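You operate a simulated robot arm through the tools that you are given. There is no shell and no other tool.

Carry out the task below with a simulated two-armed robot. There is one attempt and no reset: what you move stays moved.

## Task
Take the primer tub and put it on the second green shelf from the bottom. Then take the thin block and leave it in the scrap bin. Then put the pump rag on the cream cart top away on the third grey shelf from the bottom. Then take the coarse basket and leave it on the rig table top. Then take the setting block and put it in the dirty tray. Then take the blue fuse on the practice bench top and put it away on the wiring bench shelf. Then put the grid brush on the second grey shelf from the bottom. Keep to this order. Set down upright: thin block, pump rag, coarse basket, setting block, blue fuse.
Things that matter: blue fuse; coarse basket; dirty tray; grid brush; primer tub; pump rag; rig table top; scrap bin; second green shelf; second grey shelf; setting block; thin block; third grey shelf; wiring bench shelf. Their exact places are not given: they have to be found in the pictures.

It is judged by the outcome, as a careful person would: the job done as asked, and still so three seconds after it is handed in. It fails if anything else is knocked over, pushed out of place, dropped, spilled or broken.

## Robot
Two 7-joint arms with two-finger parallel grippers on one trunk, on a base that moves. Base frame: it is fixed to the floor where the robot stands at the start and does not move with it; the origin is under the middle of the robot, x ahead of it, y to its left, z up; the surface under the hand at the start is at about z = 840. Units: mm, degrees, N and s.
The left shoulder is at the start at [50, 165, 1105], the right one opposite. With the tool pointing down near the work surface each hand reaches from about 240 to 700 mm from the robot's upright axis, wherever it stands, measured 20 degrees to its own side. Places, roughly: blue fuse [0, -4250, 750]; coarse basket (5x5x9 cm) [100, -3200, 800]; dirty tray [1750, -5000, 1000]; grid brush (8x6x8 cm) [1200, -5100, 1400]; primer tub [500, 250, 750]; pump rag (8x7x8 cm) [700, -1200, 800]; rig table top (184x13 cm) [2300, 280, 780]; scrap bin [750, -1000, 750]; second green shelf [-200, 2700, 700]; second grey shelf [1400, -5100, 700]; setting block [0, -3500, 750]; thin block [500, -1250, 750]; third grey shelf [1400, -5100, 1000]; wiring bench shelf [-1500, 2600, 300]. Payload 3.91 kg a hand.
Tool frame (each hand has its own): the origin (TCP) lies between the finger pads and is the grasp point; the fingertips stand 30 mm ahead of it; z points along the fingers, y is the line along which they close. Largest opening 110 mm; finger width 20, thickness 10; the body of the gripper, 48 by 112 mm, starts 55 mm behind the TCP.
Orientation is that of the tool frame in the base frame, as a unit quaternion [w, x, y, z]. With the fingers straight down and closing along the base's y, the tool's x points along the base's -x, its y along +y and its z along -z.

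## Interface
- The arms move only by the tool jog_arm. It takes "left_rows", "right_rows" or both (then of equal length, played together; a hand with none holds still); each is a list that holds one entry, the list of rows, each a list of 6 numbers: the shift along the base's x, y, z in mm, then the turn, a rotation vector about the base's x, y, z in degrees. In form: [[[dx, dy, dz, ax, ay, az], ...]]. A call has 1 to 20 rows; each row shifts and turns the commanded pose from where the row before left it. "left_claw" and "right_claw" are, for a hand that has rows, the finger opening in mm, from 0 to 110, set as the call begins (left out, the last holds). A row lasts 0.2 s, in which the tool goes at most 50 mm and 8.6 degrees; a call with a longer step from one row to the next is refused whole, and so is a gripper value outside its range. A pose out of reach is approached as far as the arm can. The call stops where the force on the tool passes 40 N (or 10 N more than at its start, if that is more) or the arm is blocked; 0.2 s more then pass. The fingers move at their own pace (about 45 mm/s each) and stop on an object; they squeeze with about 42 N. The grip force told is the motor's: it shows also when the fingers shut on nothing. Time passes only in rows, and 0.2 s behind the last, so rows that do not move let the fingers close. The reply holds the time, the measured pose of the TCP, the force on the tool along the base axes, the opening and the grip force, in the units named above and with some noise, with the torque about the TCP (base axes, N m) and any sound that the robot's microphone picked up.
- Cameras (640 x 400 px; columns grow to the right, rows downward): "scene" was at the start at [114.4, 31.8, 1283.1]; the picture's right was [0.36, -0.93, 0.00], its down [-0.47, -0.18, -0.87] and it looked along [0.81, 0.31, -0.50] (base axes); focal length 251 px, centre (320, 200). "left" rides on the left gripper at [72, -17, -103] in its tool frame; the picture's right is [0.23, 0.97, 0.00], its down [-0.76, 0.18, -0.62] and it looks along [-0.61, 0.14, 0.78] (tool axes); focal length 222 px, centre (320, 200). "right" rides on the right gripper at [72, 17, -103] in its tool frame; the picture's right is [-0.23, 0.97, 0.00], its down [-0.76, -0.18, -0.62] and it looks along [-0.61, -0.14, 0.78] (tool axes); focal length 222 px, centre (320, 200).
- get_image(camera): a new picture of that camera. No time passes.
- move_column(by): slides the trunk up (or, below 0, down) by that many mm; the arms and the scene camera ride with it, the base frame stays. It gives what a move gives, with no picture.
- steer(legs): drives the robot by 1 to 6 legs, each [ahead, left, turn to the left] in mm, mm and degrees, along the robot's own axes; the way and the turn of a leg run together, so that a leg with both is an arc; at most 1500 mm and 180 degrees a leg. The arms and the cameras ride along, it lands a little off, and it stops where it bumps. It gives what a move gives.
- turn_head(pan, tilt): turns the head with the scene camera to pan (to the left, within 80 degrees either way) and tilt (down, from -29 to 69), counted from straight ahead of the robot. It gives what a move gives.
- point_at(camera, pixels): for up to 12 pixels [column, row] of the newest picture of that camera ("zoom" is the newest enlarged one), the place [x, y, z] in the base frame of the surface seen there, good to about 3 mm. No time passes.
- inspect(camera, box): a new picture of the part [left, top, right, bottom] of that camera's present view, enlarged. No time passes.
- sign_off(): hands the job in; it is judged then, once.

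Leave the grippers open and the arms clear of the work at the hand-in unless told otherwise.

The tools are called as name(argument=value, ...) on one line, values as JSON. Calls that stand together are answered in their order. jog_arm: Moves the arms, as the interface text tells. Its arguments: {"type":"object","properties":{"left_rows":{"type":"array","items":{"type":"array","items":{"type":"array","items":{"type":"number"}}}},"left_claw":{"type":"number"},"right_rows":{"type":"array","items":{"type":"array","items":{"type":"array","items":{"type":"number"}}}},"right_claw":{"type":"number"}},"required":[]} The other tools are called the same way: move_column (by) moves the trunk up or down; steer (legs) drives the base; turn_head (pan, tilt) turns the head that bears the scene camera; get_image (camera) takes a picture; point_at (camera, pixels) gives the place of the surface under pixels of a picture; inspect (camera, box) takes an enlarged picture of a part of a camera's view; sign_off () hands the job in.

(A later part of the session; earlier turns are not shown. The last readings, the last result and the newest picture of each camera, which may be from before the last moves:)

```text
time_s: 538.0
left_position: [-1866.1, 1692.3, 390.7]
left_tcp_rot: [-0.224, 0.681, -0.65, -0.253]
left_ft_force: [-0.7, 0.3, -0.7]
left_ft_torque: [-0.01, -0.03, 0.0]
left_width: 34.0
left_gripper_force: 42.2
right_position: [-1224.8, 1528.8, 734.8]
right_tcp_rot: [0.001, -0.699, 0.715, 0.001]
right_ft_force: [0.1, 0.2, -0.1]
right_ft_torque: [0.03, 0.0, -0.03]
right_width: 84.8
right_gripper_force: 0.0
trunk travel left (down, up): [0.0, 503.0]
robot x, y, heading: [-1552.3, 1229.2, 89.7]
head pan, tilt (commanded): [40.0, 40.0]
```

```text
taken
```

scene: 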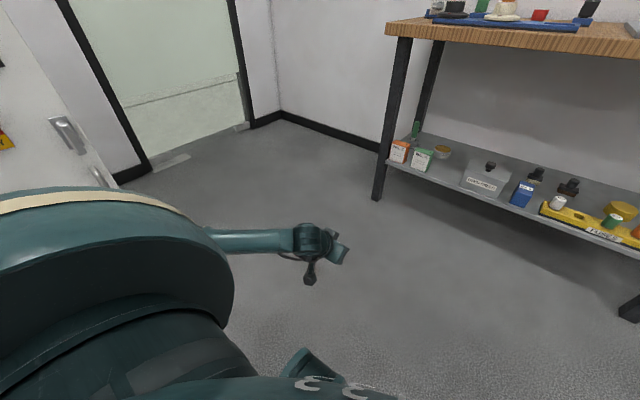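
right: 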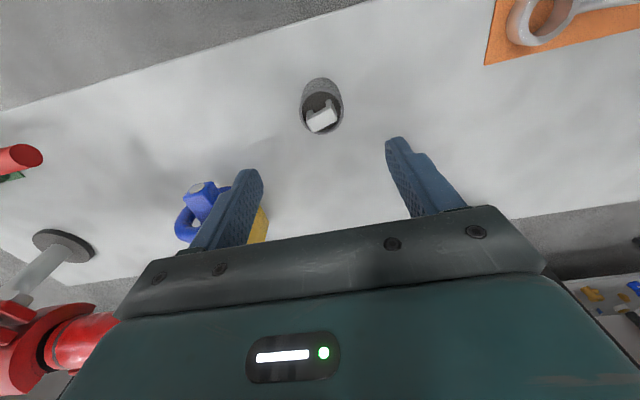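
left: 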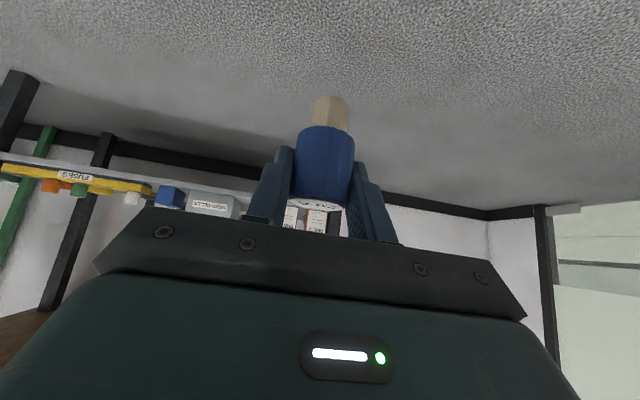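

The hand is low at z≈390, about 464 ahead and 313 left. I'll test how far ahead it can go in this posture.

jog_arm(left_rows=[[[0, 30, 0, 0, 0, 0], [0, 30, 0, 0, 0, 0], [0, 30, 0, 0, 0, 0], [0, 0, 0, 0, 0, 0]]])

turn_head(pan=70, tilt=45)

get_image(camera="scene")

```text
time_s: 539.0
left_position: [-1865.1, 1784.7, 389.6]
left_tcp_rot: [-0.223, 0.682, -0.648, -0.257]
left_ft_force: [0.2, 0.9, 0.1]
left_ft_torque: [0.0, -0.02, -0.01]
left_width: 33.9
left_gripper_force: 41.6
right_position: [-1223.7, 1529.0, 736.0]
right_tcp_rot: [0.001, -0.699, 0.715, 0.001]
right_ft_force: [-0.2, 0.1, -0.7]
right_ft_torque: [0.02, 0.0, 0.04]
right_width: 84.9
right_gripper_force: 0.0
trunk travel left (down, up): [0.0, 503.0]
robot x, y, heading: [-1553.9, 1225.8, 89.9]
head pan, tilt (commanded): [40.0, 40.0]
```

```text
time_s: 540.0
left_position: [-1866.0, 1784.2, 389.8]
left_tcp_rot: [-0.224, 0.681, -0.648, -0.257]
left_ft_force: [0.2, 0.2, -1.0]
left_ft_torque: [0.03, -0.02, 0.02]
left_width: 33.9
left_gripper_force: 42.1
right_position: [-1223.6, 1528.3, 734.3]
right_tcp_rot: [0.001, -0.699, 0.715, 0.0]
right_ft_force: [-0.1, -0.9, 0.1]
right_ft_torque: [0.0, 0.01, 0.02]
right_width: 85.1
right_gripper_force: 0.2
trunk travel left (down, up): [0.0, 503.0]
robot x, y, heading: [-1555.7, 1227.6, 89.8]
head pan, tilt (commanded): [70.0, 45.0]
```

```text
taken
```

scene: 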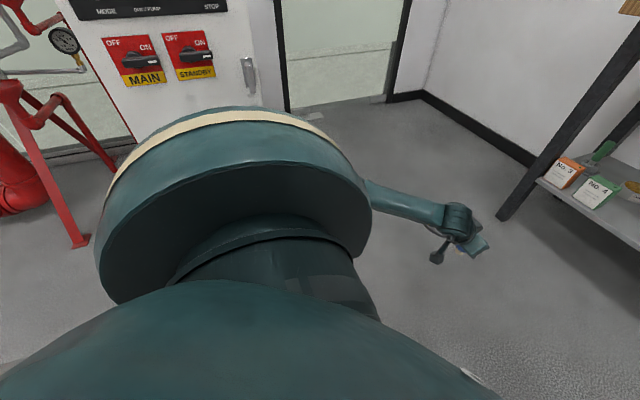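

That worked: 558 ahead, 311 left. I'll test lowering to the needed z≈340 here in the open, then raise back.

jog_arm(left_rows=[[[0, 0, -25, 0, 0, 0], [0, 0, -27, 0, 0, 0], [0, 0, 0, 0, 0, 0]]])

jog_arm(left_rows=[[[0, 0, 30, 0, 0, 0], [0, 0, 30, 0, 0, 0], [0, 0, 0, 0, 0, 0]]])

```text
time_s: 540.8
left_position: [-1866.7, 1784.1, 338.8]
left_tcp_rot: [-0.225, 0.681, -0.648, -0.257]
left_ft_force: [0.6, 0.0, -0.8]
left_ft_torque: [0.02, 0.04, -0.03]
left_width: 34.0
left_gripper_force: 41.9
right_position: [-1224.8, 1529.4, 734.9]
right_tcp_rot: [0.001, -0.698, 0.716, 0.001]
right_ft_force: [-1.2, -0.3, -0.8]
right_ft_torque: [0.02, 0.02, 0.01]
right_width: 85.0
right_gripper_force: 0.0
trunk travel left (down, up): [0.0, 503.0]
robot x, y, heading: [-1554.0, 1227.4, 89.8]
head pan, tilt (commanded): [70.0, 45.0]
```

```text
time_s: 541.6
left_position: [-1865.6, 1783.8, 400.6]
left_tcp_rot: [-0.224, 0.682, -0.647, -0.257]
left_ft_force: [0.1, 0.0, -0.8]
left_ft_torque: [0.02, 0.0, 0.01]
left_width: 34.2
left_gripper_force: 41.6
right_position: [-1224.1, 1530.1, 734.1]
right_tcp_rot: [0.001, -0.699, 0.715, 0.002]
right_ft_force: [0.2, -0.2, 1.3]
right_ft_torque: [0.01, -0.02, -0.01]
right_width: 85.1
right_gripper_force: 0.1
trunk travel left (down, up): [0.0, 503.0]
robot x, y, heading: [-1556.5, 1225.5, 90.0]
head pan, tilt (commanded): [70.0, 45.0]
```

It reaches. I'll drive so that the fuse lines up with the gap: right 83 mm, ahead 480 mm.

steer(legs=[[480, -84, 0]])

turn_head(pan=25, tilt=42)

get_image(camera="scene")

get_image(camera="left")

```text
time_s: 544.5
left_position: [-1784.1, 2257.9, 400.0]
left_tcp_rot: [-0.224, 0.682, -0.648, -0.257]
left_ft_force: [0.5, 0.1, -1.3]
left_ft_torque: [0.01, 0.04, 0.0]
left_width: 34.0
left_gripper_force: 42.2
right_position: [-1140.6, 2005.6, 735.5]
right_tcp_rot: [0.001, -0.7, 0.714, 0.001]
right_ft_force: [0.9, 0.0, -0.2]
right_ft_torque: [0.01, -0.01, 0.01]
right_width: 85.1
right_gripper_force: 0.0
trunk travel left (down, up): [0.0, 503.0]
robot x, y, heading: [-1473.0, 1704.0, 89.9]
head pan, tilt (commanded): [70.0, 45.0]
```

```text
time_s: 545.6
left_position: [-1783.5, 2258.2, 399.5]
left_tcp_rot: [-0.224, 0.682, -0.647, -0.257]
left_ft_force: [-0.2, 0.5, -0.8]
left_ft_torque: [0.04, 0.03, -0.01]
left_width: 34.0
left_gripper_force: 42.2
right_position: [-1140.6, 2005.4, 735.0]
right_tcp_rot: [0.001, -0.7, 0.714, 0.001]
right_ft_force: [-0.4, -0.5, 0.0]
right_ft_torque: [-0.03, 0.01, 0.0]
right_width: 84.9
right_gripper_force: 0.0
trunk travel left (down, up): [0.0, 503.0]
robot x, y, heading: [-1469.3, 1701.7, 89.8]
head pan, tilt (commanded): [25.0, 42.0]
```

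```text
taken
```

scene: 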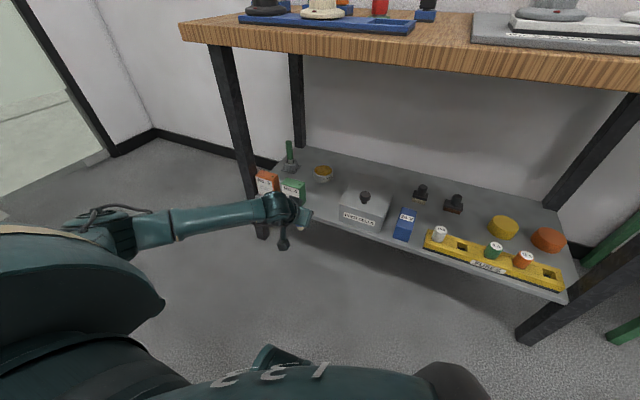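

```text
taken
```

left: 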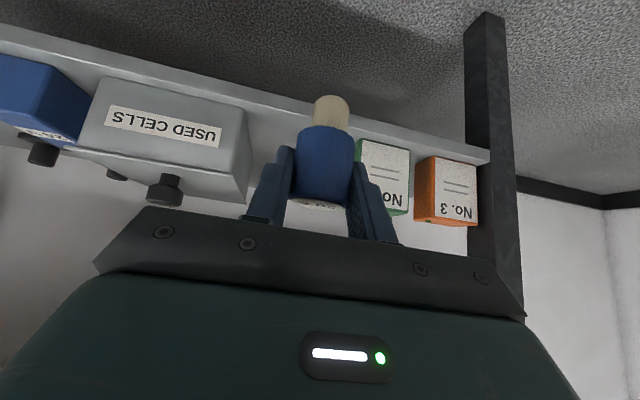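

The fuse is lined up with the gap between No. 4 and USED CELLS. I'll drive ahead 120 mm and check.

steer(legs=[[122, 0, 0.1]])

get_image(camera="left")

inspect(camera="scene", box=[180, 120, 440, 280])

```text
time_s: 546.8
left_position: [-1783.4, 2381.0, 401.0]
left_tcp_rot: [-0.223, 0.683, -0.646, -0.258]
left_ft_force: [-0.4, 0.0, -1.2]
left_ft_torque: [-0.01, 0.0, -0.02]
left_width: 33.8
left_gripper_force: 42.1
right_position: [-1140.4, 2129.7, 734.8]
right_tcp_rot: [0.001, -0.701, 0.713, 0.001]
right_ft_force: [0.4, -0.6, 0.3]
right_ft_torque: [-0.01, -0.05, -0.02]
right_width: 84.7
right_gripper_force: 0.0
trunk travel left (down, up): [0.0, 503.0]
robot x, y, heading: [-1468.2, 1824.2, 90.0]
head pan, tilt (commanded): [25.0, 42.0]
```

```text
taken
```

left: 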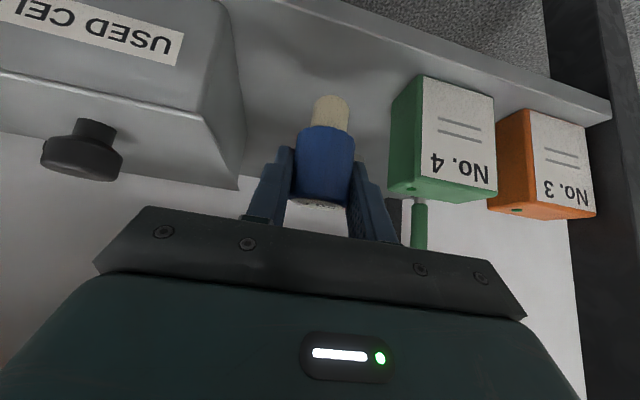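

```text
2.46 times, centred on (310, 200) of scene
```

zoom: 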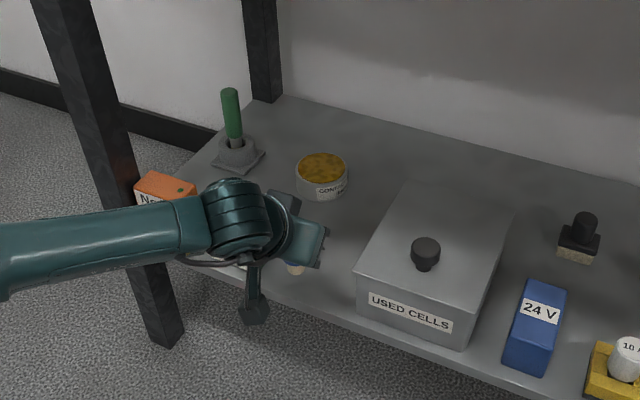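

The forearm passes near the bench's front-left leg in the picture, so I'll measure their true separation.

point_at(camera="zoom", pixels=[[60, 240], [100, 235], [150, 225], [190, 215], [80, 100], [110, 170], [150, 300], [235, 215], [300, 235], [20, 250]])

```text
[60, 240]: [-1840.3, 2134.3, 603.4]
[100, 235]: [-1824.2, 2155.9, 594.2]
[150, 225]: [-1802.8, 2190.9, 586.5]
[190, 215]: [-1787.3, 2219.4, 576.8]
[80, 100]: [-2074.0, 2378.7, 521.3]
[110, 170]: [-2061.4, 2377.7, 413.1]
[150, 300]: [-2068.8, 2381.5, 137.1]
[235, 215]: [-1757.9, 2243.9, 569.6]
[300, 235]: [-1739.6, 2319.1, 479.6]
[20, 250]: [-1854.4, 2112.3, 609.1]
```

The leg is far enough away (x≈−2068). I'll move the hand forward to y=2445 at this height.

jog_arm(left_rows=[[[0, 22, 0, 0, 0, 0], [0, 22, 0, 0, 0, 0], [0, 20, 0, 0, 0, 0], [0, 0, 0, 0, 0, 0]]])

get_image(camera="left")

inspect(camera="scene", box=[180, 120, 440, 280])

```text
time_s: 547.8
left_position: [-1783.7, 2447.0, 401.2]
left_tcp_rot: [-0.223, 0.683, -0.646, -0.257]
left_ft_force: [-0.2, 0.2, 0.1]
left_ft_torque: [0.01, -0.01, -0.03]
left_width: 34.0
left_gripper_force: 42.3
right_position: [-1141.7, 2128.5, 736.4]
right_tcp_rot: [0.001, -0.701, 0.713, 0.001]
right_ft_force: [0.7, 0.1, -1.0]
right_ft_torque: [-0.01, -0.02, 0.04]
right_width: 85.2
right_gripper_force: 0.1
trunk travel left (down, up): [0.0, 503.0]
robot x, y, heading: [-1468.9, 1824.8, 89.9]
head pan, tilt (commanded): [25.0, 42.0]
```

```text
taken
```

left: 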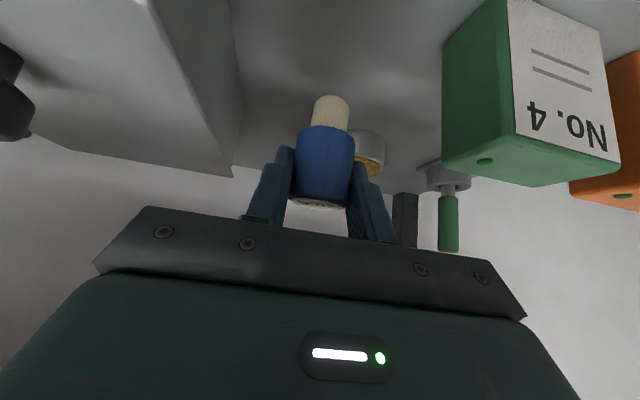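

```text
2.46 times, centred on (310, 200) of scene
```

zoom: 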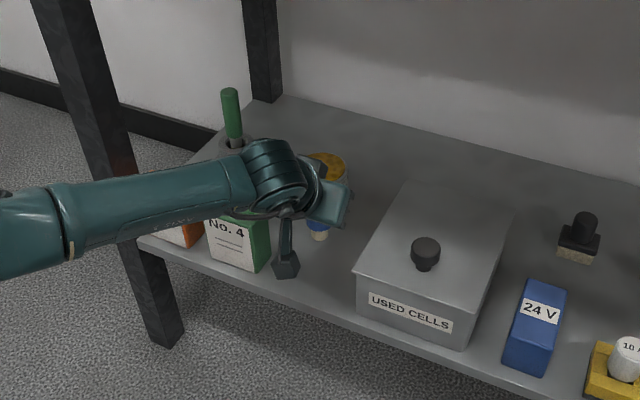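

The palm fits between the two boxes. I'll lower the fuse slowly to the shelf.

jog_arm(left_rows=[[[0, 0, -15, 0, 0, 0], [0, 0, -15, 0, 0, 0], [0, 0, -15, 0, 0, 0], [0, 0, -10, 0, 0, 0], [0, 0, 0, 0, 0, 0]]])

get_image(camera="left")

jog_arm(left_rows=[[[0, 0, -2, 0, 0, 0], [0, 0, -2, 0, 0, 0], [0, 0, 0, 0, 0, 0]]])

```text
time_s: 549.0
left_position: [-1785.2, 2443.8, 344.3]
left_tcp_rot: [-0.223, 0.683, -0.646, -0.258]
left_ft_force: [-1.5, 0.0, -0.5]
left_ft_torque: [-0.02, -0.01, -0.01]
left_width: 34.0
left_gripper_force: 41.9
right_position: [-1140.9, 2129.6, 734.2]
right_tcp_rot: [0.002, -0.701, 0.713, 0.001]
right_ft_force: [-0.1, 0.1, -0.2]
right_ft_torque: [-0.01, -0.01, 0.03]
right_width: 85.2
right_gripper_force: 0.1
trunk travel left (down, up): [0.0, 503.0]
robot x, y, heading: [-1470.7, 1825.1, 89.9]
head pan, tilt (commanded): [25.0, 42.0]
```

```text
taken
```

left: 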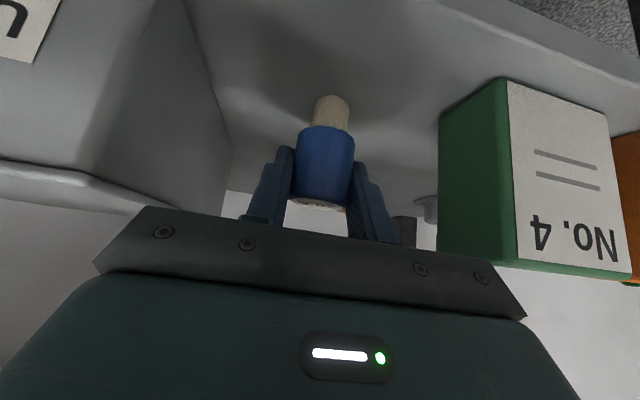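

```text
time_s: 549.8
left_position: [-1784.6, 2443.7, 341.5]
left_tcp_rot: [-0.223, 0.683, -0.646, -0.257]
left_ft_force: [-0.1, -0.4, 0.4]
left_ft_torque: [-0.04, 0.02, -0.03]
left_width: 34.0
left_gripper_force: 42.0
right_position: [-1140.5, 2129.6, 735.4]
right_tcp_rot: [0.001, -0.701, 0.713, 0.001]
right_ft_force: [-0.2, -0.1, -0.3]
right_ft_torque: [-0.03, -0.02, 0.0]
right_width: 85.3
right_gripper_force: 0.1
trunk travel left (down, up): [0.0, 503.0]
robot x, y, heading: [-1471.0, 1825.4, 90.2]
head pan, tilt (commanded): [25.0, 42.0]
```

Nearly down. I'll continue in 1 mm steps.

jog_arm(left_rows=[[[0, 0, -1, 0, 0, 0], [0, 0, -1, 0, 0, 0], [0, 0, 0, 0, 0, 0]]])

jog_arm(left_rows=[[[0, 0, -1, 0, 0, 0], [0, 0, 0, 0, 0, 0]]])

jog_arm(left_rows=[[[0, 0, -1, 0, 0, 0], [0, 0, 0, 0, 0, 0]]])

```text
time_s: 550.6
left_position: [-1784.0, 2443.6, 338.9]
left_tcp_rot: [-0.223, 0.683, -0.646, -0.257]
left_ft_force: [-1.1, 0.8, -0.1]
left_ft_torque: [0.01, 0.0, 0.0]
left_width: 33.9
left_gripper_force: 42.1
right_position: [-1141.1, 2129.4, 735.0]
right_tcp_rot: [0.001, -0.7, 0.714, 0.0]
right_ft_force: [1.0, 0.1, -0.9]
right_ft_torque: [-0.01, 0.02, 0.0]
right_width: 84.9
right_gripper_force: 0.0
trunk travel left (down, up): [0.0, 503.0]
robot x, y, heading: [-1471.2, 1822.1, 89.9]
head pan, tilt (commanded): [25.0, 42.0]
```

```text
time_s: 551.2
left_position: [-1784.3, 2444.4, 338.6]
left_tcp_rot: [-0.222, 0.684, -0.646, -0.258]
left_ft_force: [-0.6, -0.1, 0.4]
left_ft_torque: [-0.04, -0.02, 0.0]
left_width: 33.8
left_gripper_force: 42.2
right_position: [-1141.0, 2129.2, 735.1]
right_tcp_rot: [0.002, -0.701, 0.713, 0.001]
right_ft_force: [0.6, -0.2, 0.3]
right_ft_torque: [0.0, -0.01, 0.03]
right_width: 85.2
right_gripper_force: 0.0
trunk travel left (down, up): [0.0, 503.0]
robot x, y, heading: [-1472.5, 1826.1, 90.3]
head pan, tilt (commanded): [25.0, 42.0]
```

```text
time_s: 551.8
left_position: [-1784.5, 2445.2, 337.8]
left_tcp_rot: [-0.223, 0.683, -0.646, -0.259]
left_ft_force: [0.4, -1.5, 4.7]
left_ft_torque: [-0.06, 0.0, 0.02]
left_width: 34.1
left_gripper_force: 42.2
right_position: [-1141.3, 2127.8, 734.8]
right_tcp_rot: [0.002, -0.701, 0.713, 0.002]
right_ft_force: [1.6, 0.7, -0.4]
right_ft_torque: [0.0, 0.01, 0.0]
right_width: 85.0
right_gripper_force: 0.0
trunk travel left (down, up): [0.0, 503.0]
robot x, y, heading: [-1470.1, 1827.6, 89.9]
head pan, tilt (commanded): [25.0, 42.0]
```

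Contact (+4.7 N) at the expected height. I'll open to 56 mm and withdraw along the finger axis.

jog_arm(left_rows=[[[0, 0, 0, 0, 0, 0], [0, 0, 0, 0, 0, 0], [0, 0, 0, 0, 0, 0]]], left_claw=56)

get_image(camera="left")

jog_arm(left_rows=[[[0, -5, 6, 0, 0, 0], [0, -10, 12, 0, 0, 0], [0, -13, 16, 0, 0, 0], [0, -25, 18, 0, 0, 0], [0, -40, 10, 0, 0, 0], [0, -40, 0, 0, 0, 0], [0, 0, 0, 0, 0, 0]]])

get_image(camera="left")

inspect(camera="scene", box=[180, 120, 440, 280])

```text
time_s: 552.6
left_position: [-1783.7, 2444.0, 336.5]
left_tcp_rot: [-0.223, 0.682, -0.647, -0.257]
left_ft_force: [-0.3, -0.4, 0.3]
left_ft_torque: [-0.02, -0.01, 0.01]
left_width: 56.0
left_gripper_force: 0.1
right_position: [-1141.7, 2129.0, 734.3]
right_tcp_rot: [0.001, -0.701, 0.713, 0.001]
right_ft_force: [0.4, -0.7, 0.1]
right_ft_torque: [0.0, -0.01, -0.02]
right_width: 84.8
right_gripper_force: 0.1
trunk travel left (down, up): [0.0, 503.0]
robot x, y, heading: [-1471.2, 1821.1, 89.9]
head pan, tilt (commanded): [25.0, 42.0]
```

```text
taken
```

left: 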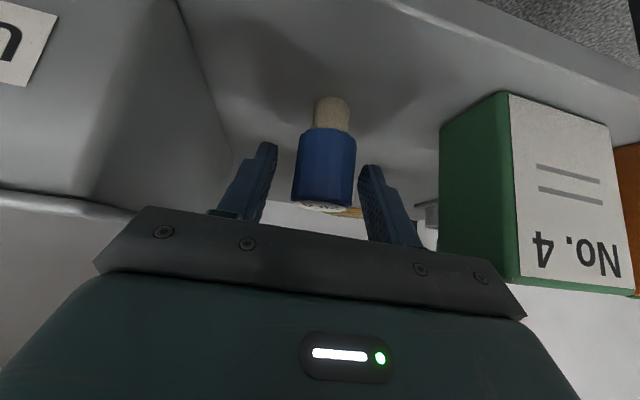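

```text
time_s: 554.2
left_position: [-1783.4, 2311.0, 398.7]
left_tcp_rot: [-0.222, 0.684, -0.645, -0.258]
left_ft_force: [0.1, 0.9, 0.7]
left_ft_torque: [-0.02, 0.0, -0.01]
left_width: 56.0
left_gripper_force: 0.1
right_position: [-1141.1, 2130.2, 735.5]
right_tcp_rot: [0.002, -0.701, 0.713, 0.001]
right_ft_force: [0.9, 0.5, -0.4]
right_ft_torque: [-0.06, 0.0, 0.0]
right_width: 85.0
right_gripper_force: 0.0
trunk travel left (down, up): [0.0, 503.0]
robot x, y, heading: [-1469.7, 1823.0, 89.9]
head pan, tilt (commanded): [25.0, 42.0]
```

```text
taken
```

left: 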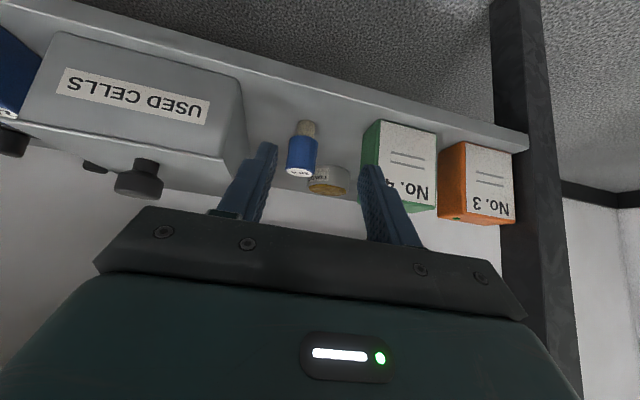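

```text
2.46 times, centred on (310, 200) of scene
```

zoom: 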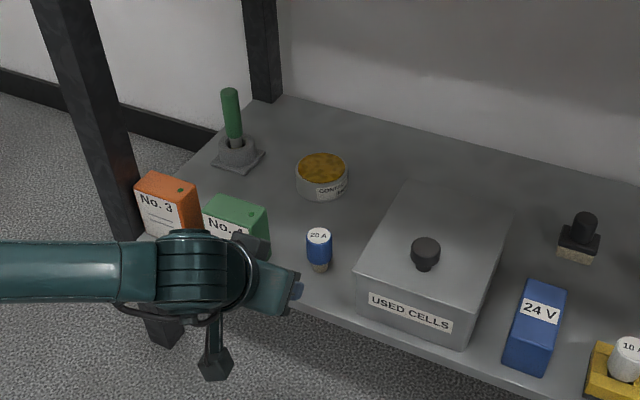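

The blue fuse stands upright on the wiring bench shelf and the neighbours are untouched. Last comes the grid brush. I'll back away from the bench and return the left arm to its normal posture by reversing the earlier swing.

steer(legs=[[-600, 0, 0]])

jog_arm(left_rows=[[[-30, -25, -5, 0, 0, 0], [-30, -25, -5, 0, 0, 0], [-30, -25, -5, 0, 0, 0], [-30, -25, -5, 0, 0, 0], [-30, -25, -5, 0, 0, 0], [-30, -25, -5, 0, 0, 0], [-30, -20, -5, 0, 0, 0], [0, 0, 25, 0, 0, 0], [0, 0, 25, 0, 0, 0], [0, 0, 25, 0, 0, 0], [0, 0, 25, 0, 0, 0], [0, 0, 0, 0, 0, 0]]])

jog_arm(left_rows=[[[30, 25, 25, 0, 0, 0], [30, 25, 25, 0, 0, 0], [30, 20, 30, 0, 0, 0], [30, 10, 35, 0, 0, 0], [20, 0, 40, 0, 0, 0], [20, 0, 40, 0, 0, 0], [20, -10, 40, 0, 0, 0], [0, 0, 0, 0, 0, 0]]])

turn_head(pan=50, tilt=30)

get_image(camera="scene")

```text
time_s: 557.6
left_position: [-1784.5, 1723.9, 398.2]
left_tcp_rot: [-0.222, 0.684, -0.645, -0.258]
left_ft_force: [-0.1, 1.5, 0.0]
left_ft_torque: [0.0, -0.03, 0.0]
left_width: 55.8
left_gripper_force: 0.1
right_position: [-1141.0, 1543.8, 736.2]
right_tcp_rot: [0.001, -0.702, 0.713, 0.001]
right_ft_force: [0.2, 0.3, -0.2]
right_ft_torque: [0.0, 0.0, 0.02]
right_width: 84.6
right_gripper_force: 0.0
trunk travel left (down, up): [0.0, 503.0]
robot x, y, heading: [-1468.7, 1238.1, 90.1]
head pan, tilt (commanded): [25.0, 42.0]
```

```text
time_s: 560.2
left_position: [-1995.3, 1553.2, 463.5]
left_tcp_rot: [-0.222, 0.684, -0.645, -0.257]
left_ft_force: [0.2, 0.0, -0.2]
left_ft_torque: [-0.01, -0.01, 0.02]
left_width: 56.0
left_gripper_force: 0.0
right_position: [-1140.7, 1544.6, 735.1]
right_tcp_rot: [0.001, -0.702, 0.713, 0.001]
right_ft_force: [-0.4, 0.5, 0.3]
right_ft_torque: [0.0, 0.02, 0.02]
right_width: 84.9
right_gripper_force: 0.0
trunk travel left (down, up): [0.0, 503.0]
robot x, y, heading: [-1470.0, 1242.8, 90.0]
head pan, tilt (commanded): [25.0, 42.0]
```

```text
time_s: 562.0
left_position: [-1811.4, 1625.0, 699.9]
left_tcp_rot: [-0.223, 0.684, -0.645, -0.258]
left_ft_force: [0.3, 0.4, -0.3]
left_ft_torque: [0.03, -0.03, 0.03]
left_width: 56.2
left_gripper_force: 0.0
right_position: [-1140.9, 1543.4, 735.1]
right_tcp_rot: [0.001, -0.701, 0.713, 0.001]
right_ft_force: [0.1, -1.2, -0.1]
right_ft_torque: [0.02, -0.01, 0.01]
right_width: 84.8
right_gripper_force: 0.1
trunk travel left (down, up): [0.0, 503.0]
robot x, y, heading: [-1470.1, 1237.2, 90.1]
head pan, tilt (commanded): [25.0, 42.0]
```

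```text
time_s: 562.9
left_position: [-1810.5, 1625.7, 700.0]
left_tcp_rot: [-0.222, 0.684, -0.645, -0.258]
left_ft_force: [-0.5, -1.0, 0.4]
left_ft_torque: [-0.02, 0.01, -0.03]
left_width: 56.2
left_gripper_force: 0.0
right_position: [-1140.0, 1544.0, 734.8]
right_tcp_rot: [0.001, -0.702, 0.713, 0.001]
right_ft_force: [0.1, -0.1, -0.3]
right_ft_torque: [-0.01, 0.02, 0.01]
right_width: 85.0
right_gripper_force: 0.1
trunk travel left (down, up): [0.0, 503.0]
robot x, y, heading: [-1468.6, 1239.3, 89.7]
head pan, tilt (commanded): [50.0, 30.0]
```

```text
taken
```

scene: 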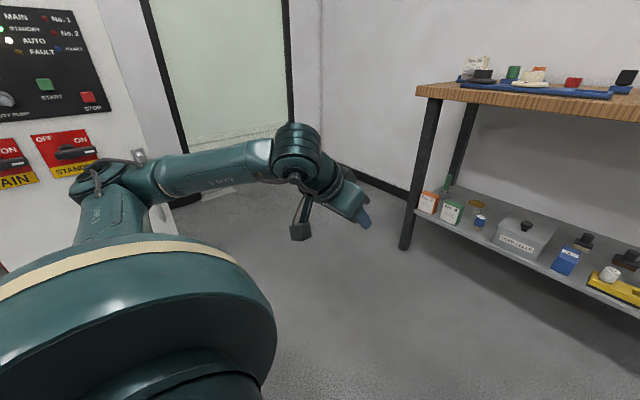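

The left arm is back in a normal posture. I'll raise the trunk to its middle height, turn around, and drive back south past the pillar with more clearance this time.

move_column(by=325)

steer(legs=[[0, 0, 179.8], [1400, 0, 0], [1400, 0, 0], [390, 0, 0]])

```text
time_s: 566.1
left_position: [-1812.4, 1626.2, 1024.9]
left_tcp_rot: [-0.223, 0.684, -0.644, -0.258]
left_ft_force: [0.0, -0.3, 0.5]
left_ft_torque: [0.05, 0.02, -0.03]
left_width: 55.7
left_gripper_force: 0.1
right_position: [-1140.5, 1544.5, 1060.5]
right_tcp_rot: [0.001, -0.702, 0.713, 0.001]
right_ft_force: [-0.2, -0.6, 0.5]
right_ft_torque: [0.04, 0.01, 0.01]
right_width: 84.7
right_gripper_force: 0.1
trunk travel left (down, up): [-325.0, 178.0]
robot x, y, heading: [-1471.3, 1239.3, 90.1]
head pan, tilt (commanded): [50.0, 30.0]
```

```text
time_s: 589.0
left_position: [-929.6, -2267.9, 1024.2]
left_tcp_rot: [0.264, 0.627, 0.701, -0.216]
left_ft_force: [0.3, 0.3, 0.6]
left_ft_torque: [0.01, -0.04, 0.02]
left_width: 56.0
left_gripper_force: 0.1
right_position: [-1604.7, -2222.9, 1060.9]
right_tcp_rot: [0.002, 0.693, 0.721, -0.002]
right_ft_force: [0.6, 0.2, -0.6]
right_ft_torque: [0.0, 0.02, -0.01]
right_width: 85.0
right_gripper_force: 0.0
trunk travel left (down, up): [-325.0, 178.0]
robot x, y, heading: [-1290.5, -1900.7, -86.7]
head pan, tilt (commanded): [50.0, 30.0]
```

I'm at (−1290, −1901). I'll straighten the heading and slide left (+x) past the pillar's south side to x≈1000.

steer(legs=[[0, 0, -3.3], [0, 1400, 0], [0, 900, 0]])

turn_head(pan=0, tilt=20)

get_image(camera="scene")

```text
time_s: 609.6
left_position: [1335.9, -2294.9, 1025.6]
left_tcp_rot: [0.258, 0.647, 0.682, -0.223]
left_ft_force: [0.3, 0.1, -0.2]
left_ft_torque: [-0.01, 0.02, 0.0]
left_width: 56.3
left_gripper_force: 0.0
right_position: [666.5, -2208.8, 1060.0]
right_tcp_rot: [0.001, 0.715, 0.699, -0.001]
right_ft_force: [-0.4, 0.5, 0.3]
right_ft_torque: [0.0, -0.05, 0.04]
right_width: 85.0
right_gripper_force: 0.1
trunk travel left (down, up): [-325.0, 178.0]
robot x, y, heading: [995.4, -1904.5, -90.2]
head pan, tilt (commanded): [50.0, 30.0]
```

```text
time_s: 610.8
left_position: [1335.1, -2294.3, 1025.9]
left_tcp_rot: [0.257, 0.647, 0.682, -0.223]
left_ft_force: [0.2, -0.3, -0.8]
left_ft_torque: [-0.01, 0.0, 0.02]
left_width: 56.2
left_gripper_force: 0.1
right_position: [664.1, -2208.2, 1059.4]
right_tcp_rot: [0.001, 0.715, 0.699, -0.001]
right_ft_force: [-0.2, -0.2, 0.5]
right_ft_torque: [0.01, 0.01, -0.01]
right_width: 85.3
right_gripper_force: 0.0
trunk travel left (down, up): [-325.0, 178.0]
robot x, y, heading: [997.7, -1907.5, -90.2]
head pan, tilt (commanded): [0.0, 20.0]
```

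```text
taken
```

scene: 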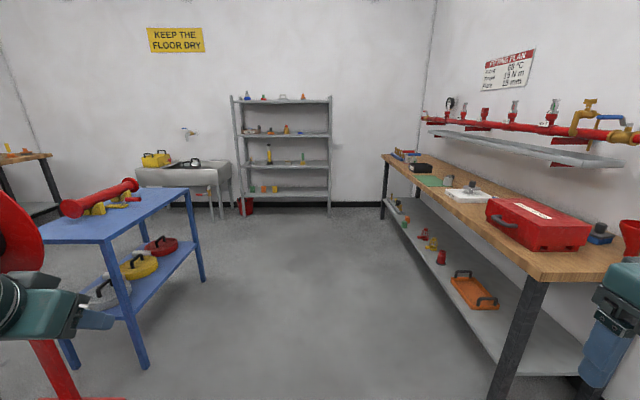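

I'll check the blue table's nearest corner before driving ahead.

point_at(camera="scene", pixels=[[103, 240], [185, 190], [142, 365], [203, 280], [120, 395], [20, 230]])

steer(legs=[[1400, 0, 0], [880, 0, 0]])

```text
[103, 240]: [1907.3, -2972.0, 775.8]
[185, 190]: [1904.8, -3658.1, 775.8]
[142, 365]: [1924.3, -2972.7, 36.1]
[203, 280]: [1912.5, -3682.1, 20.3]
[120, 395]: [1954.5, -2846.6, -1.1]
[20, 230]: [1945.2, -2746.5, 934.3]
```

```text
time_s: 622.0
left_position: [1328.8, -4566.9, 1025.2]
left_tcp_rot: [0.257, 0.647, 0.682, -0.223]
left_ft_force: [0.3, 0.2, 0.3]
left_ft_torque: [-0.01, 0.03, -0.02]
left_width: 56.1
left_gripper_force: 0.0
right_position: [657.6, -4482.6, 1060.1]
right_tcp_rot: [0.001, 0.714, 0.7, -0.001]
right_ft_force: [-0.1, -0.3, 0.2]
right_ft_torque: [-0.03, 0.0, 0.02]
right_width: 84.9
right_gripper_force: 0.1
trunk travel left (down, up): [-325.0, 178.0]
robot x, y, heading: [992.5, -4182.6, -90.1]
head pan, tilt (commanded): [0.0, 20.0]
```

The blue table is at x≥1905, so I'm clear. I'll slide left to x≈1475, raise the trunk fully, pull the left hand back, and pitch the right hand 40° forward.

steer(legs=[[0, 480, 0]])

move_column(by=178)

jog_arm(left_rows=[[[5, 15, 0, 0, 0, 0], [5, 15, 0, 0, 0, 0], [5, 15, 0, 0, 0, 0], [5, 15, 0, 0, 0, 0], [5, 15, 0, 0, 0, 0], [5, 15, 0, 0, 0, 0], [0, 0, 0, 0, 0, 0], [0, 0, 0, 0, 0, 0], [0, 0, 0, 0, 0, 0]]], right_rows=[[[0, -10, 10, -5, 0, 0], [0, -10, 10, -5, 0, 0], [0, -10, 10, -5, 0, 0], [0, -10, 10, -5, 0, 0], [0, -10, 10, -5, 0, 0], [0, -10, 10, -5, 0, 0], [0, -10, 10, -5, 0, 0], [0, -10, 10, -5, 0, 0], [0, 0, 0, 0, 0, 0]]], right_claw=100)

turn_head(pan=-10, tilt=20)

get_image(camera="scene")

```text
time_s: 626.8
left_position: [1812.0, -4568.6, 1024.7]
left_tcp_rot: [0.257, 0.647, 0.682, -0.224]
left_ft_force: [0.4, 0.8, -0.7]
left_ft_torque: [0.01, 0.01, -0.03]
left_width: 56.0
left_gripper_force: 0.0
right_position: [1141.7, -4483.1, 1060.1]
right_tcp_rot: [0.001, 0.715, 0.699, 0.0]
right_ft_force: [-0.9, 0.3, -0.2]
right_ft_torque: [-0.05, -0.02, -0.03]
right_width: 85.2
right_gripper_force: 0.1
trunk travel left (down, up): [-325.0, 178.0]
robot x, y, heading: [1473.8, -4177.1, -90.0]
head pan, tilt (commanded): [0.0, 20.0]
```

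```text
time_s: 628.7
left_position: [1811.5, -4567.9, 1203.4]
left_tcp_rot: [0.258, 0.647, 0.682, -0.223]
left_ft_force: [-0.5, 0.5, 0.2]
left_ft_torque: [-0.01, -0.06, 0.0]
left_width: 55.8
left_gripper_force: 0.1
right_position: [1140.7, -4483.9, 1238.5]
right_tcp_rot: [0.002, 0.714, 0.7, -0.001]
right_ft_force: [-0.7, 0.2, -0.2]
right_ft_torque: [0.03, 0.02, 0.03]
right_width: 85.4
right_gripper_force: 0.0
trunk travel left (down, up): [-503.0, 0.0]
robot x, y, heading: [1474.1, -4178.1, -89.8]
head pan, tilt (commanded): [0.0, 20.0]
```

```text
time_s: 630.7
left_position: [1862.3, -4502.4, 1214.8]
left_tcp_rot: [0.256, 0.647, 0.682, -0.224]
left_ft_force: [0.2, -0.7, 0.0]
left_ft_torque: [0.0, 0.0, 0.02]
left_width: 56.4
left_gripper_force: 0.0
left hand out of reach, approached as far as the arm can: row 3, 4, 5, 6
right_position: [1140.4, -4563.5, 1317.7]
right_tcp_rot: [0.247, 0.67, 0.657, -0.24]
right_ft_force: [0.3, 0.4, -0.2]
right_ft_torque: [0.03, 0.03, 0.0]
right_width: 100.0
right_gripper_force: 0.1
trunk travel left (down, up): [-503.0, 0.0]
robot x, y, heading: [1471.4, -4179.1, -90.0]
head pan, tilt (commanded): [0.0, 20.0]
```

```text
time_s: 631.5
left_position: [1863.5, -4503.6, 1215.6]
left_tcp_rot: [0.257, 0.647, 0.682, -0.223]
left_ft_force: [-0.1, 0.1, 0.4]
left_ft_torque: [-0.03, 0.02, 0.05]
left_width: 56.0
left_gripper_force: 0.1
right_position: [1140.5, -4564.6, 1316.5]
right_tcp_rot: [0.246, 0.671, 0.657, -0.241]
right_ft_force: [0.1, -1.1, 0.1]
right_ft_torque: [0.01, 0.0, -0.01]
right_width: 99.9
right_gripper_force: 0.0
trunk travel left (down, up): [-503.0, 0.0]
robot x, y, heading: [1473.5, -4181.1, -90.2]
head pan, tilt (commanded): [-10.0, 20.0]
```

```text
taken
```

scene: 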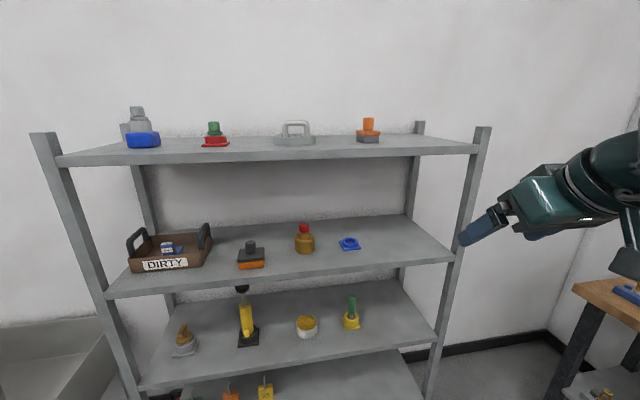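

I'll zoom in on the top shelf to identify the grid brush and measure it.

inspect(camera="scene", box=[260, 105, 420, 165])

inspect(camera="scene", box=[340, 105, 400, 150])

point_at(camera="zoom", pixels=[[320, 190], [320, 130], [200, 290], [420, 290], [200, 340], [420, 340], [175, 255], [430, 255], [310, 240], [200, 250], [310, 300], [310, 345]])

```text
4.00 times, centred on (340, 135) of scene
```

zoom: 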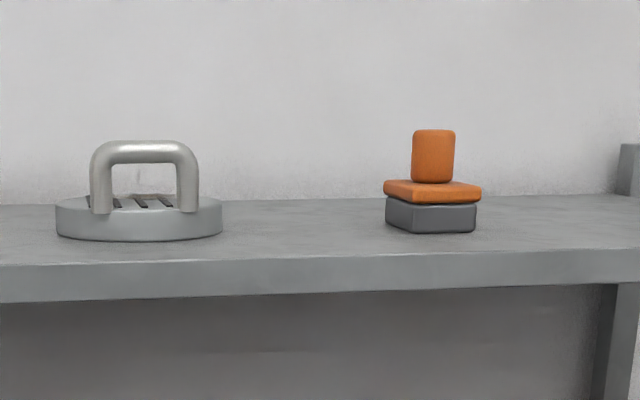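

```text
8.89 times, centred on (370, 128) of scene
```

zoom: 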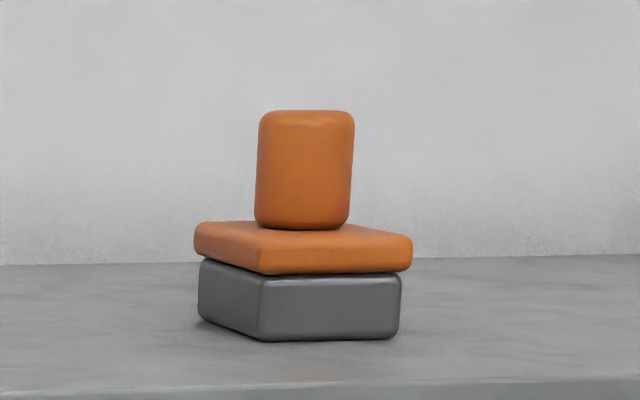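

```text
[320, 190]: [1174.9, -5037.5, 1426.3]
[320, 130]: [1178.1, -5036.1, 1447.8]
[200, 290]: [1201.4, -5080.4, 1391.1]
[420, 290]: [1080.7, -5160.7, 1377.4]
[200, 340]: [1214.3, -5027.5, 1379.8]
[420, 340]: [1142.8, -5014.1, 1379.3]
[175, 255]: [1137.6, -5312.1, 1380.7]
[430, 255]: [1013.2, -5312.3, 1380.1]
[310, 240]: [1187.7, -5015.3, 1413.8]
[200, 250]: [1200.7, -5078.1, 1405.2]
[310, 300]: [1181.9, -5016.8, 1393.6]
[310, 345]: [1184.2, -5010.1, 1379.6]
```

This orange-handled brush on a grey base matches the grid brush's location and size. I'll measure its base corners to get its orientation and grip width.

point_at(camera="zoom", pixels=[[264, 330], [395, 330], [203, 300], [268, 265], [408, 258], [197, 240], [330, 228], [385, 238], [215, 226], [258, 170], [350, 170], [305, 115]])

```text
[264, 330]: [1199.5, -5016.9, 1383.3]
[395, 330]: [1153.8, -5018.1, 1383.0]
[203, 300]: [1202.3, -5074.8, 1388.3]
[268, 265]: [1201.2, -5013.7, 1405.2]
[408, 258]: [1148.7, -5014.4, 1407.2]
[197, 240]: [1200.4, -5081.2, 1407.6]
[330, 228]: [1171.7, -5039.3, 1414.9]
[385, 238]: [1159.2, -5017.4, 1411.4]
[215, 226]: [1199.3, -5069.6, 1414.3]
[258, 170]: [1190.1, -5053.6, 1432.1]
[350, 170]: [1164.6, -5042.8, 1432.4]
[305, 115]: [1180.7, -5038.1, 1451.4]
```

The brush is square to the shelf: x 1147–1203, y about −5013 to −5088, base and plate z 1380–1415, knob top ≈1455. Now I'll measure the free area at the right of the second board.

inspect(camera="scene", box=[220, 270, 450, 390])

point_at(camera="scene", pixels=[[351, 325], [361, 325], [342, 328], [351, 300], [395, 330], [385, 345], [415, 340], [400, 320], [380, 300], [430, 340], [306, 325], [316, 325]])

```text
2.78 times, centred on (335, 330) of scene
```

zoom: 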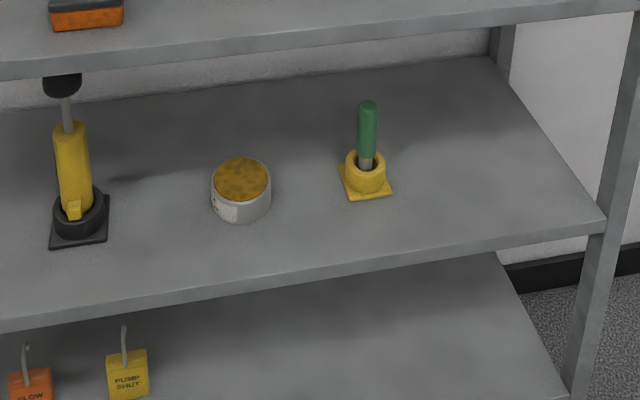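

```text
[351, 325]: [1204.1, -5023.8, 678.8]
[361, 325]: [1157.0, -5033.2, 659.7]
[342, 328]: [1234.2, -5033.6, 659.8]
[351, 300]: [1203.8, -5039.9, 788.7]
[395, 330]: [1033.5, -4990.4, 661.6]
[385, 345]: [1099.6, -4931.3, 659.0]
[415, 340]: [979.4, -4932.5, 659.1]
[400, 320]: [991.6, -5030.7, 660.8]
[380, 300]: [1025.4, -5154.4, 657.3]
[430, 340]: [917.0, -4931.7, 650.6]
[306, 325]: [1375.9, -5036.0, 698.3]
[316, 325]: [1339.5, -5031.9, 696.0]
```

The second board's free area is around x 940–1150, and I'll use about (1050, −5000). First I'll raise the right hand above the top board, line it up with the brush at x≈1175, and drive ahead.

jog_arm(right_rows=[[[7, 0, 35, 0, 0, 0], [7, 0, 35, 0, 0, 0], [7, 0, 35, 0, 0, 0], [7, 0, 35, 0, 0, 0], [6, 0, 30, 0, 0, 0], [0, 0, 0, 0, 0, 0]]], right_claw=100)

steer(legs=[[270, 0, 0]])

get_image(camera="scene")

get_image(camera="right")

```text
time_s: 632.9
left_position: [1862.4, -4503.8, 1213.8]
left_tcp_rot: [0.256, 0.648, 0.681, -0.224]
left_ft_force: [-0.6, 0.6, -0.1]
left_ft_torque: [0.0, 0.03, -0.01]
left_width: 55.8
left_gripper_force: 0.1
right_position: [1177.3, -4563.7, 1487.8]
right_tcp_rot: [0.246, 0.671, 0.657, -0.24]
right_ft_force: [0.1, -1.2, 1.2]
right_ft_torque: [0.0, 0.0, 0.01]
right_width: 99.9
right_gripper_force: 0.1
trunk travel left (down, up): [-503.0, 0.0]
robot x, y, heading: [1472.2, -4182.1, -90.1]
head pan, tilt (commanded): [-10.0, 20.0]
```

```text
time_s: 634.8
left_position: [1864.0, -4774.2, 1213.6]
left_tcp_rot: [0.256, 0.646, 0.684, -0.222]
left_ft_force: [-0.3, -0.1, 0.5]
left_ft_torque: [0.04, 0.03, 0.0]
left_width: 56.0
left_gripper_force: 0.1
right_position: [1178.3, -4836.4, 1487.9]
right_tcp_rot: [0.247, 0.669, 0.659, -0.24]
right_ft_force: [0.3, 0.6, 0.0]
right_ft_torque: [0.01, -0.03, -0.02]
right_width: 100.0
right_gripper_force: 0.1
trunk travel left (down, up): [-503.0, 0.0]
robot x, y, heading: [1471.9, -4450.7, -90.0]
head pan, tilt (commanded): [-10.0, 20.0]
```

```text
taken
```

scene: 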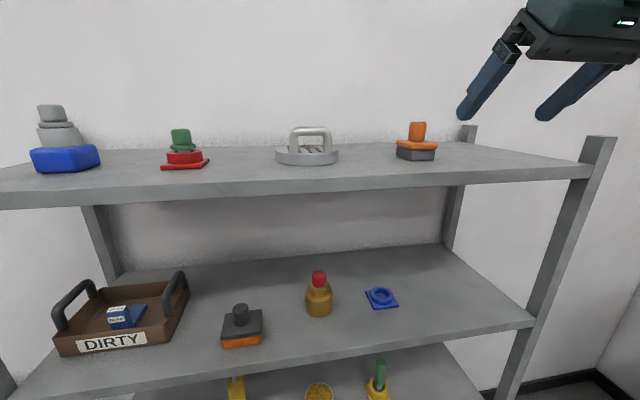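

```text
taken
```

right: 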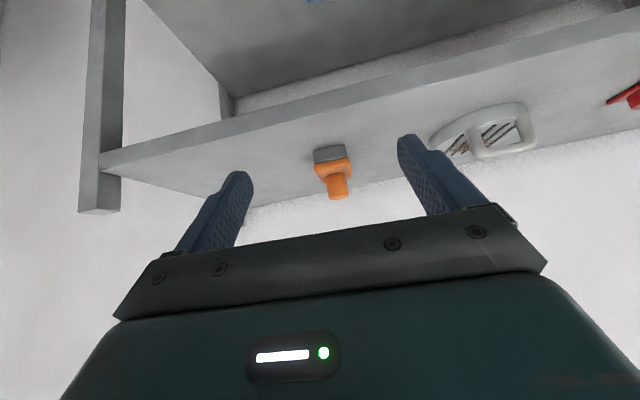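

The right hand is in line with the brush. I'll move it forward over the brush at this height and check.

jog_arm(right_rows=[[[-0.5, -35, 0, 0, 0, 0], [-0.5, -35, 0, 0, 0, 0], [-0.5, -35, 0, 0, 0, 0], [-0.5, -35, 0, 0, 0, 0], [-0.5, -35, 0, 0, 0, 0], [-0.5, -37, 0, 0, 0, 0], [0, 0, 0, 0, 0, 0]]], right_claw=100)

get_image(camera="right")

get_image(camera="scene")

```text
time_s: 636.4
left_position: [1863.4, -4772.1, 1214.2]
left_tcp_rot: [0.256, 0.646, 0.684, -0.223]
left_ft_force: [-0.3, 0.2, 0.2]
left_ft_torque: [-0.01, 0.02, -0.01]
left_width: 56.0
left_gripper_force: 0.1
right_position: [1174.6, -5047.0, 1490.9]
right_tcp_rot: [0.246, 0.67, 0.658, -0.24]
right_ft_force: [-0.2, 0.7, 0.5]
right_ft_torque: [-0.04, -0.02, 0.04]
right_width: 100.1
right_gripper_force: 0.0
trunk travel left (down, up): [-503.0, 0.0]
robot x, y, heading: [1472.7, -4450.1, -90.0]
head pan, tilt (commanded): [-10.0, 20.0]
```

```text
taken
```

right: 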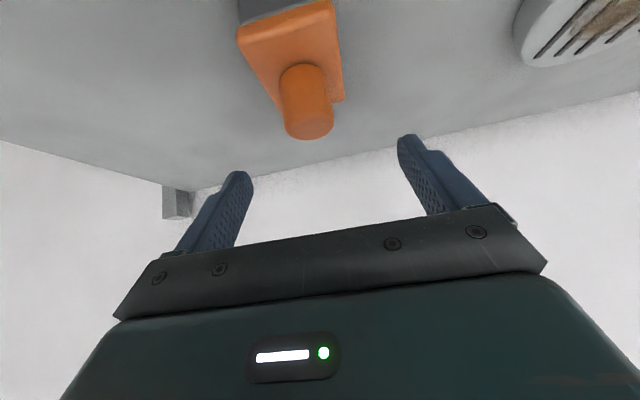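

```text
taken
```

scene: 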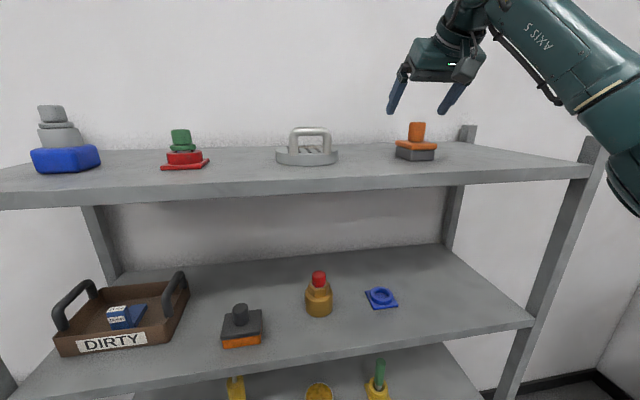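

I'll measure the brush from the right camera to centre the grip.

point_at(camera="right", pixels=[[305, 125], [285, 100], [330, 90], [243, 40], [262, 80], [342, 95], [335, 20], [272, 85], [340, 60], [250, 60], [290, 30], [300, 105]])

```text
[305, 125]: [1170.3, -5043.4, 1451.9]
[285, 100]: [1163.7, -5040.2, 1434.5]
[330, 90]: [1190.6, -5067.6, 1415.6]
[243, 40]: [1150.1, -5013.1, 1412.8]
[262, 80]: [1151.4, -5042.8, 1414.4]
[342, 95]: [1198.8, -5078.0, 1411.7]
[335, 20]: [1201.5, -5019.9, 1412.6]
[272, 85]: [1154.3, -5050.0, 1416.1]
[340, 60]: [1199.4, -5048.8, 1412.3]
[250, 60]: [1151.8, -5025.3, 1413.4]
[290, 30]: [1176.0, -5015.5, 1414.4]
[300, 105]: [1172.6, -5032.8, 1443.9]
```

The plate is centred at x≈1176 and y≈−5048. I'll descend to z≈1414 with the fingers beside the base.

jog_arm(right_rows=[[[1.5, -1, -25, 0, 0, 0], [0, 0, -25, 0, 0, 0], [0, 0, -15, 0, 0, 0], [0, 0, -7, 0, 0, 0], [0, 0, -3, 0, 0, 0], [0, 0, 0, 0, 0, 0]]], right_claw=100)

get_image(camera="right")

inspect(camera="scene", box=[340, 20, 500, 180])

```text
time_s: 637.8
left_position: [1863.6, -4773.1, 1213.9]
left_tcp_rot: [0.256, 0.646, 0.683, -0.222]
left_ft_force: [0.3, 0.4, -0.4]
left_ft_torque: [0.02, 0.02, -0.01]
left_width: 56.0
left_gripper_force: 0.1
right_position: [1176.8, -5048.2, 1413.9]
right_tcp_rot: [0.248, 0.669, 0.658, -0.24]
right_ft_force: [0.2, 0.1, -0.2]
right_ft_torque: [-0.02, 0.01, 0.03]
right_width: 100.3
right_gripper_force: 0.0
trunk travel left (down, up): [-503.0, 0.0]
robot x, y, heading: [1473.6, -4450.2, -89.5]
head pan, tilt (commanded): [-10.0, 20.0]
```

```text
taken
```

right: 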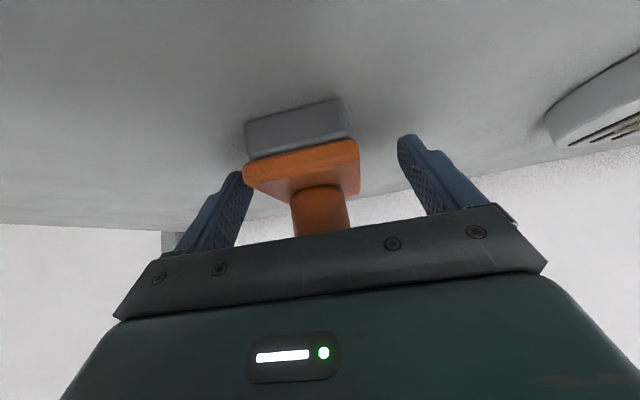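

```text
2.50 times, centred on (420, 100) of scene
```

zoom: 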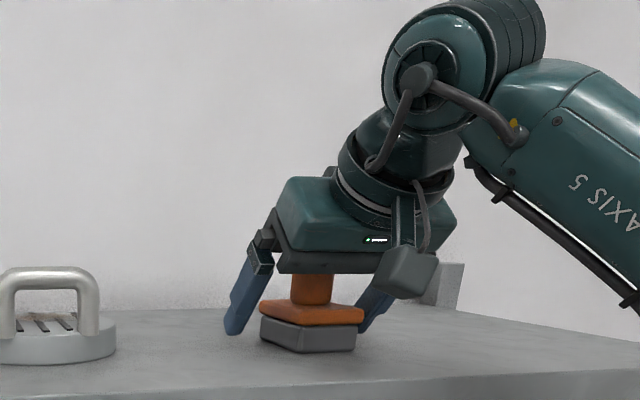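

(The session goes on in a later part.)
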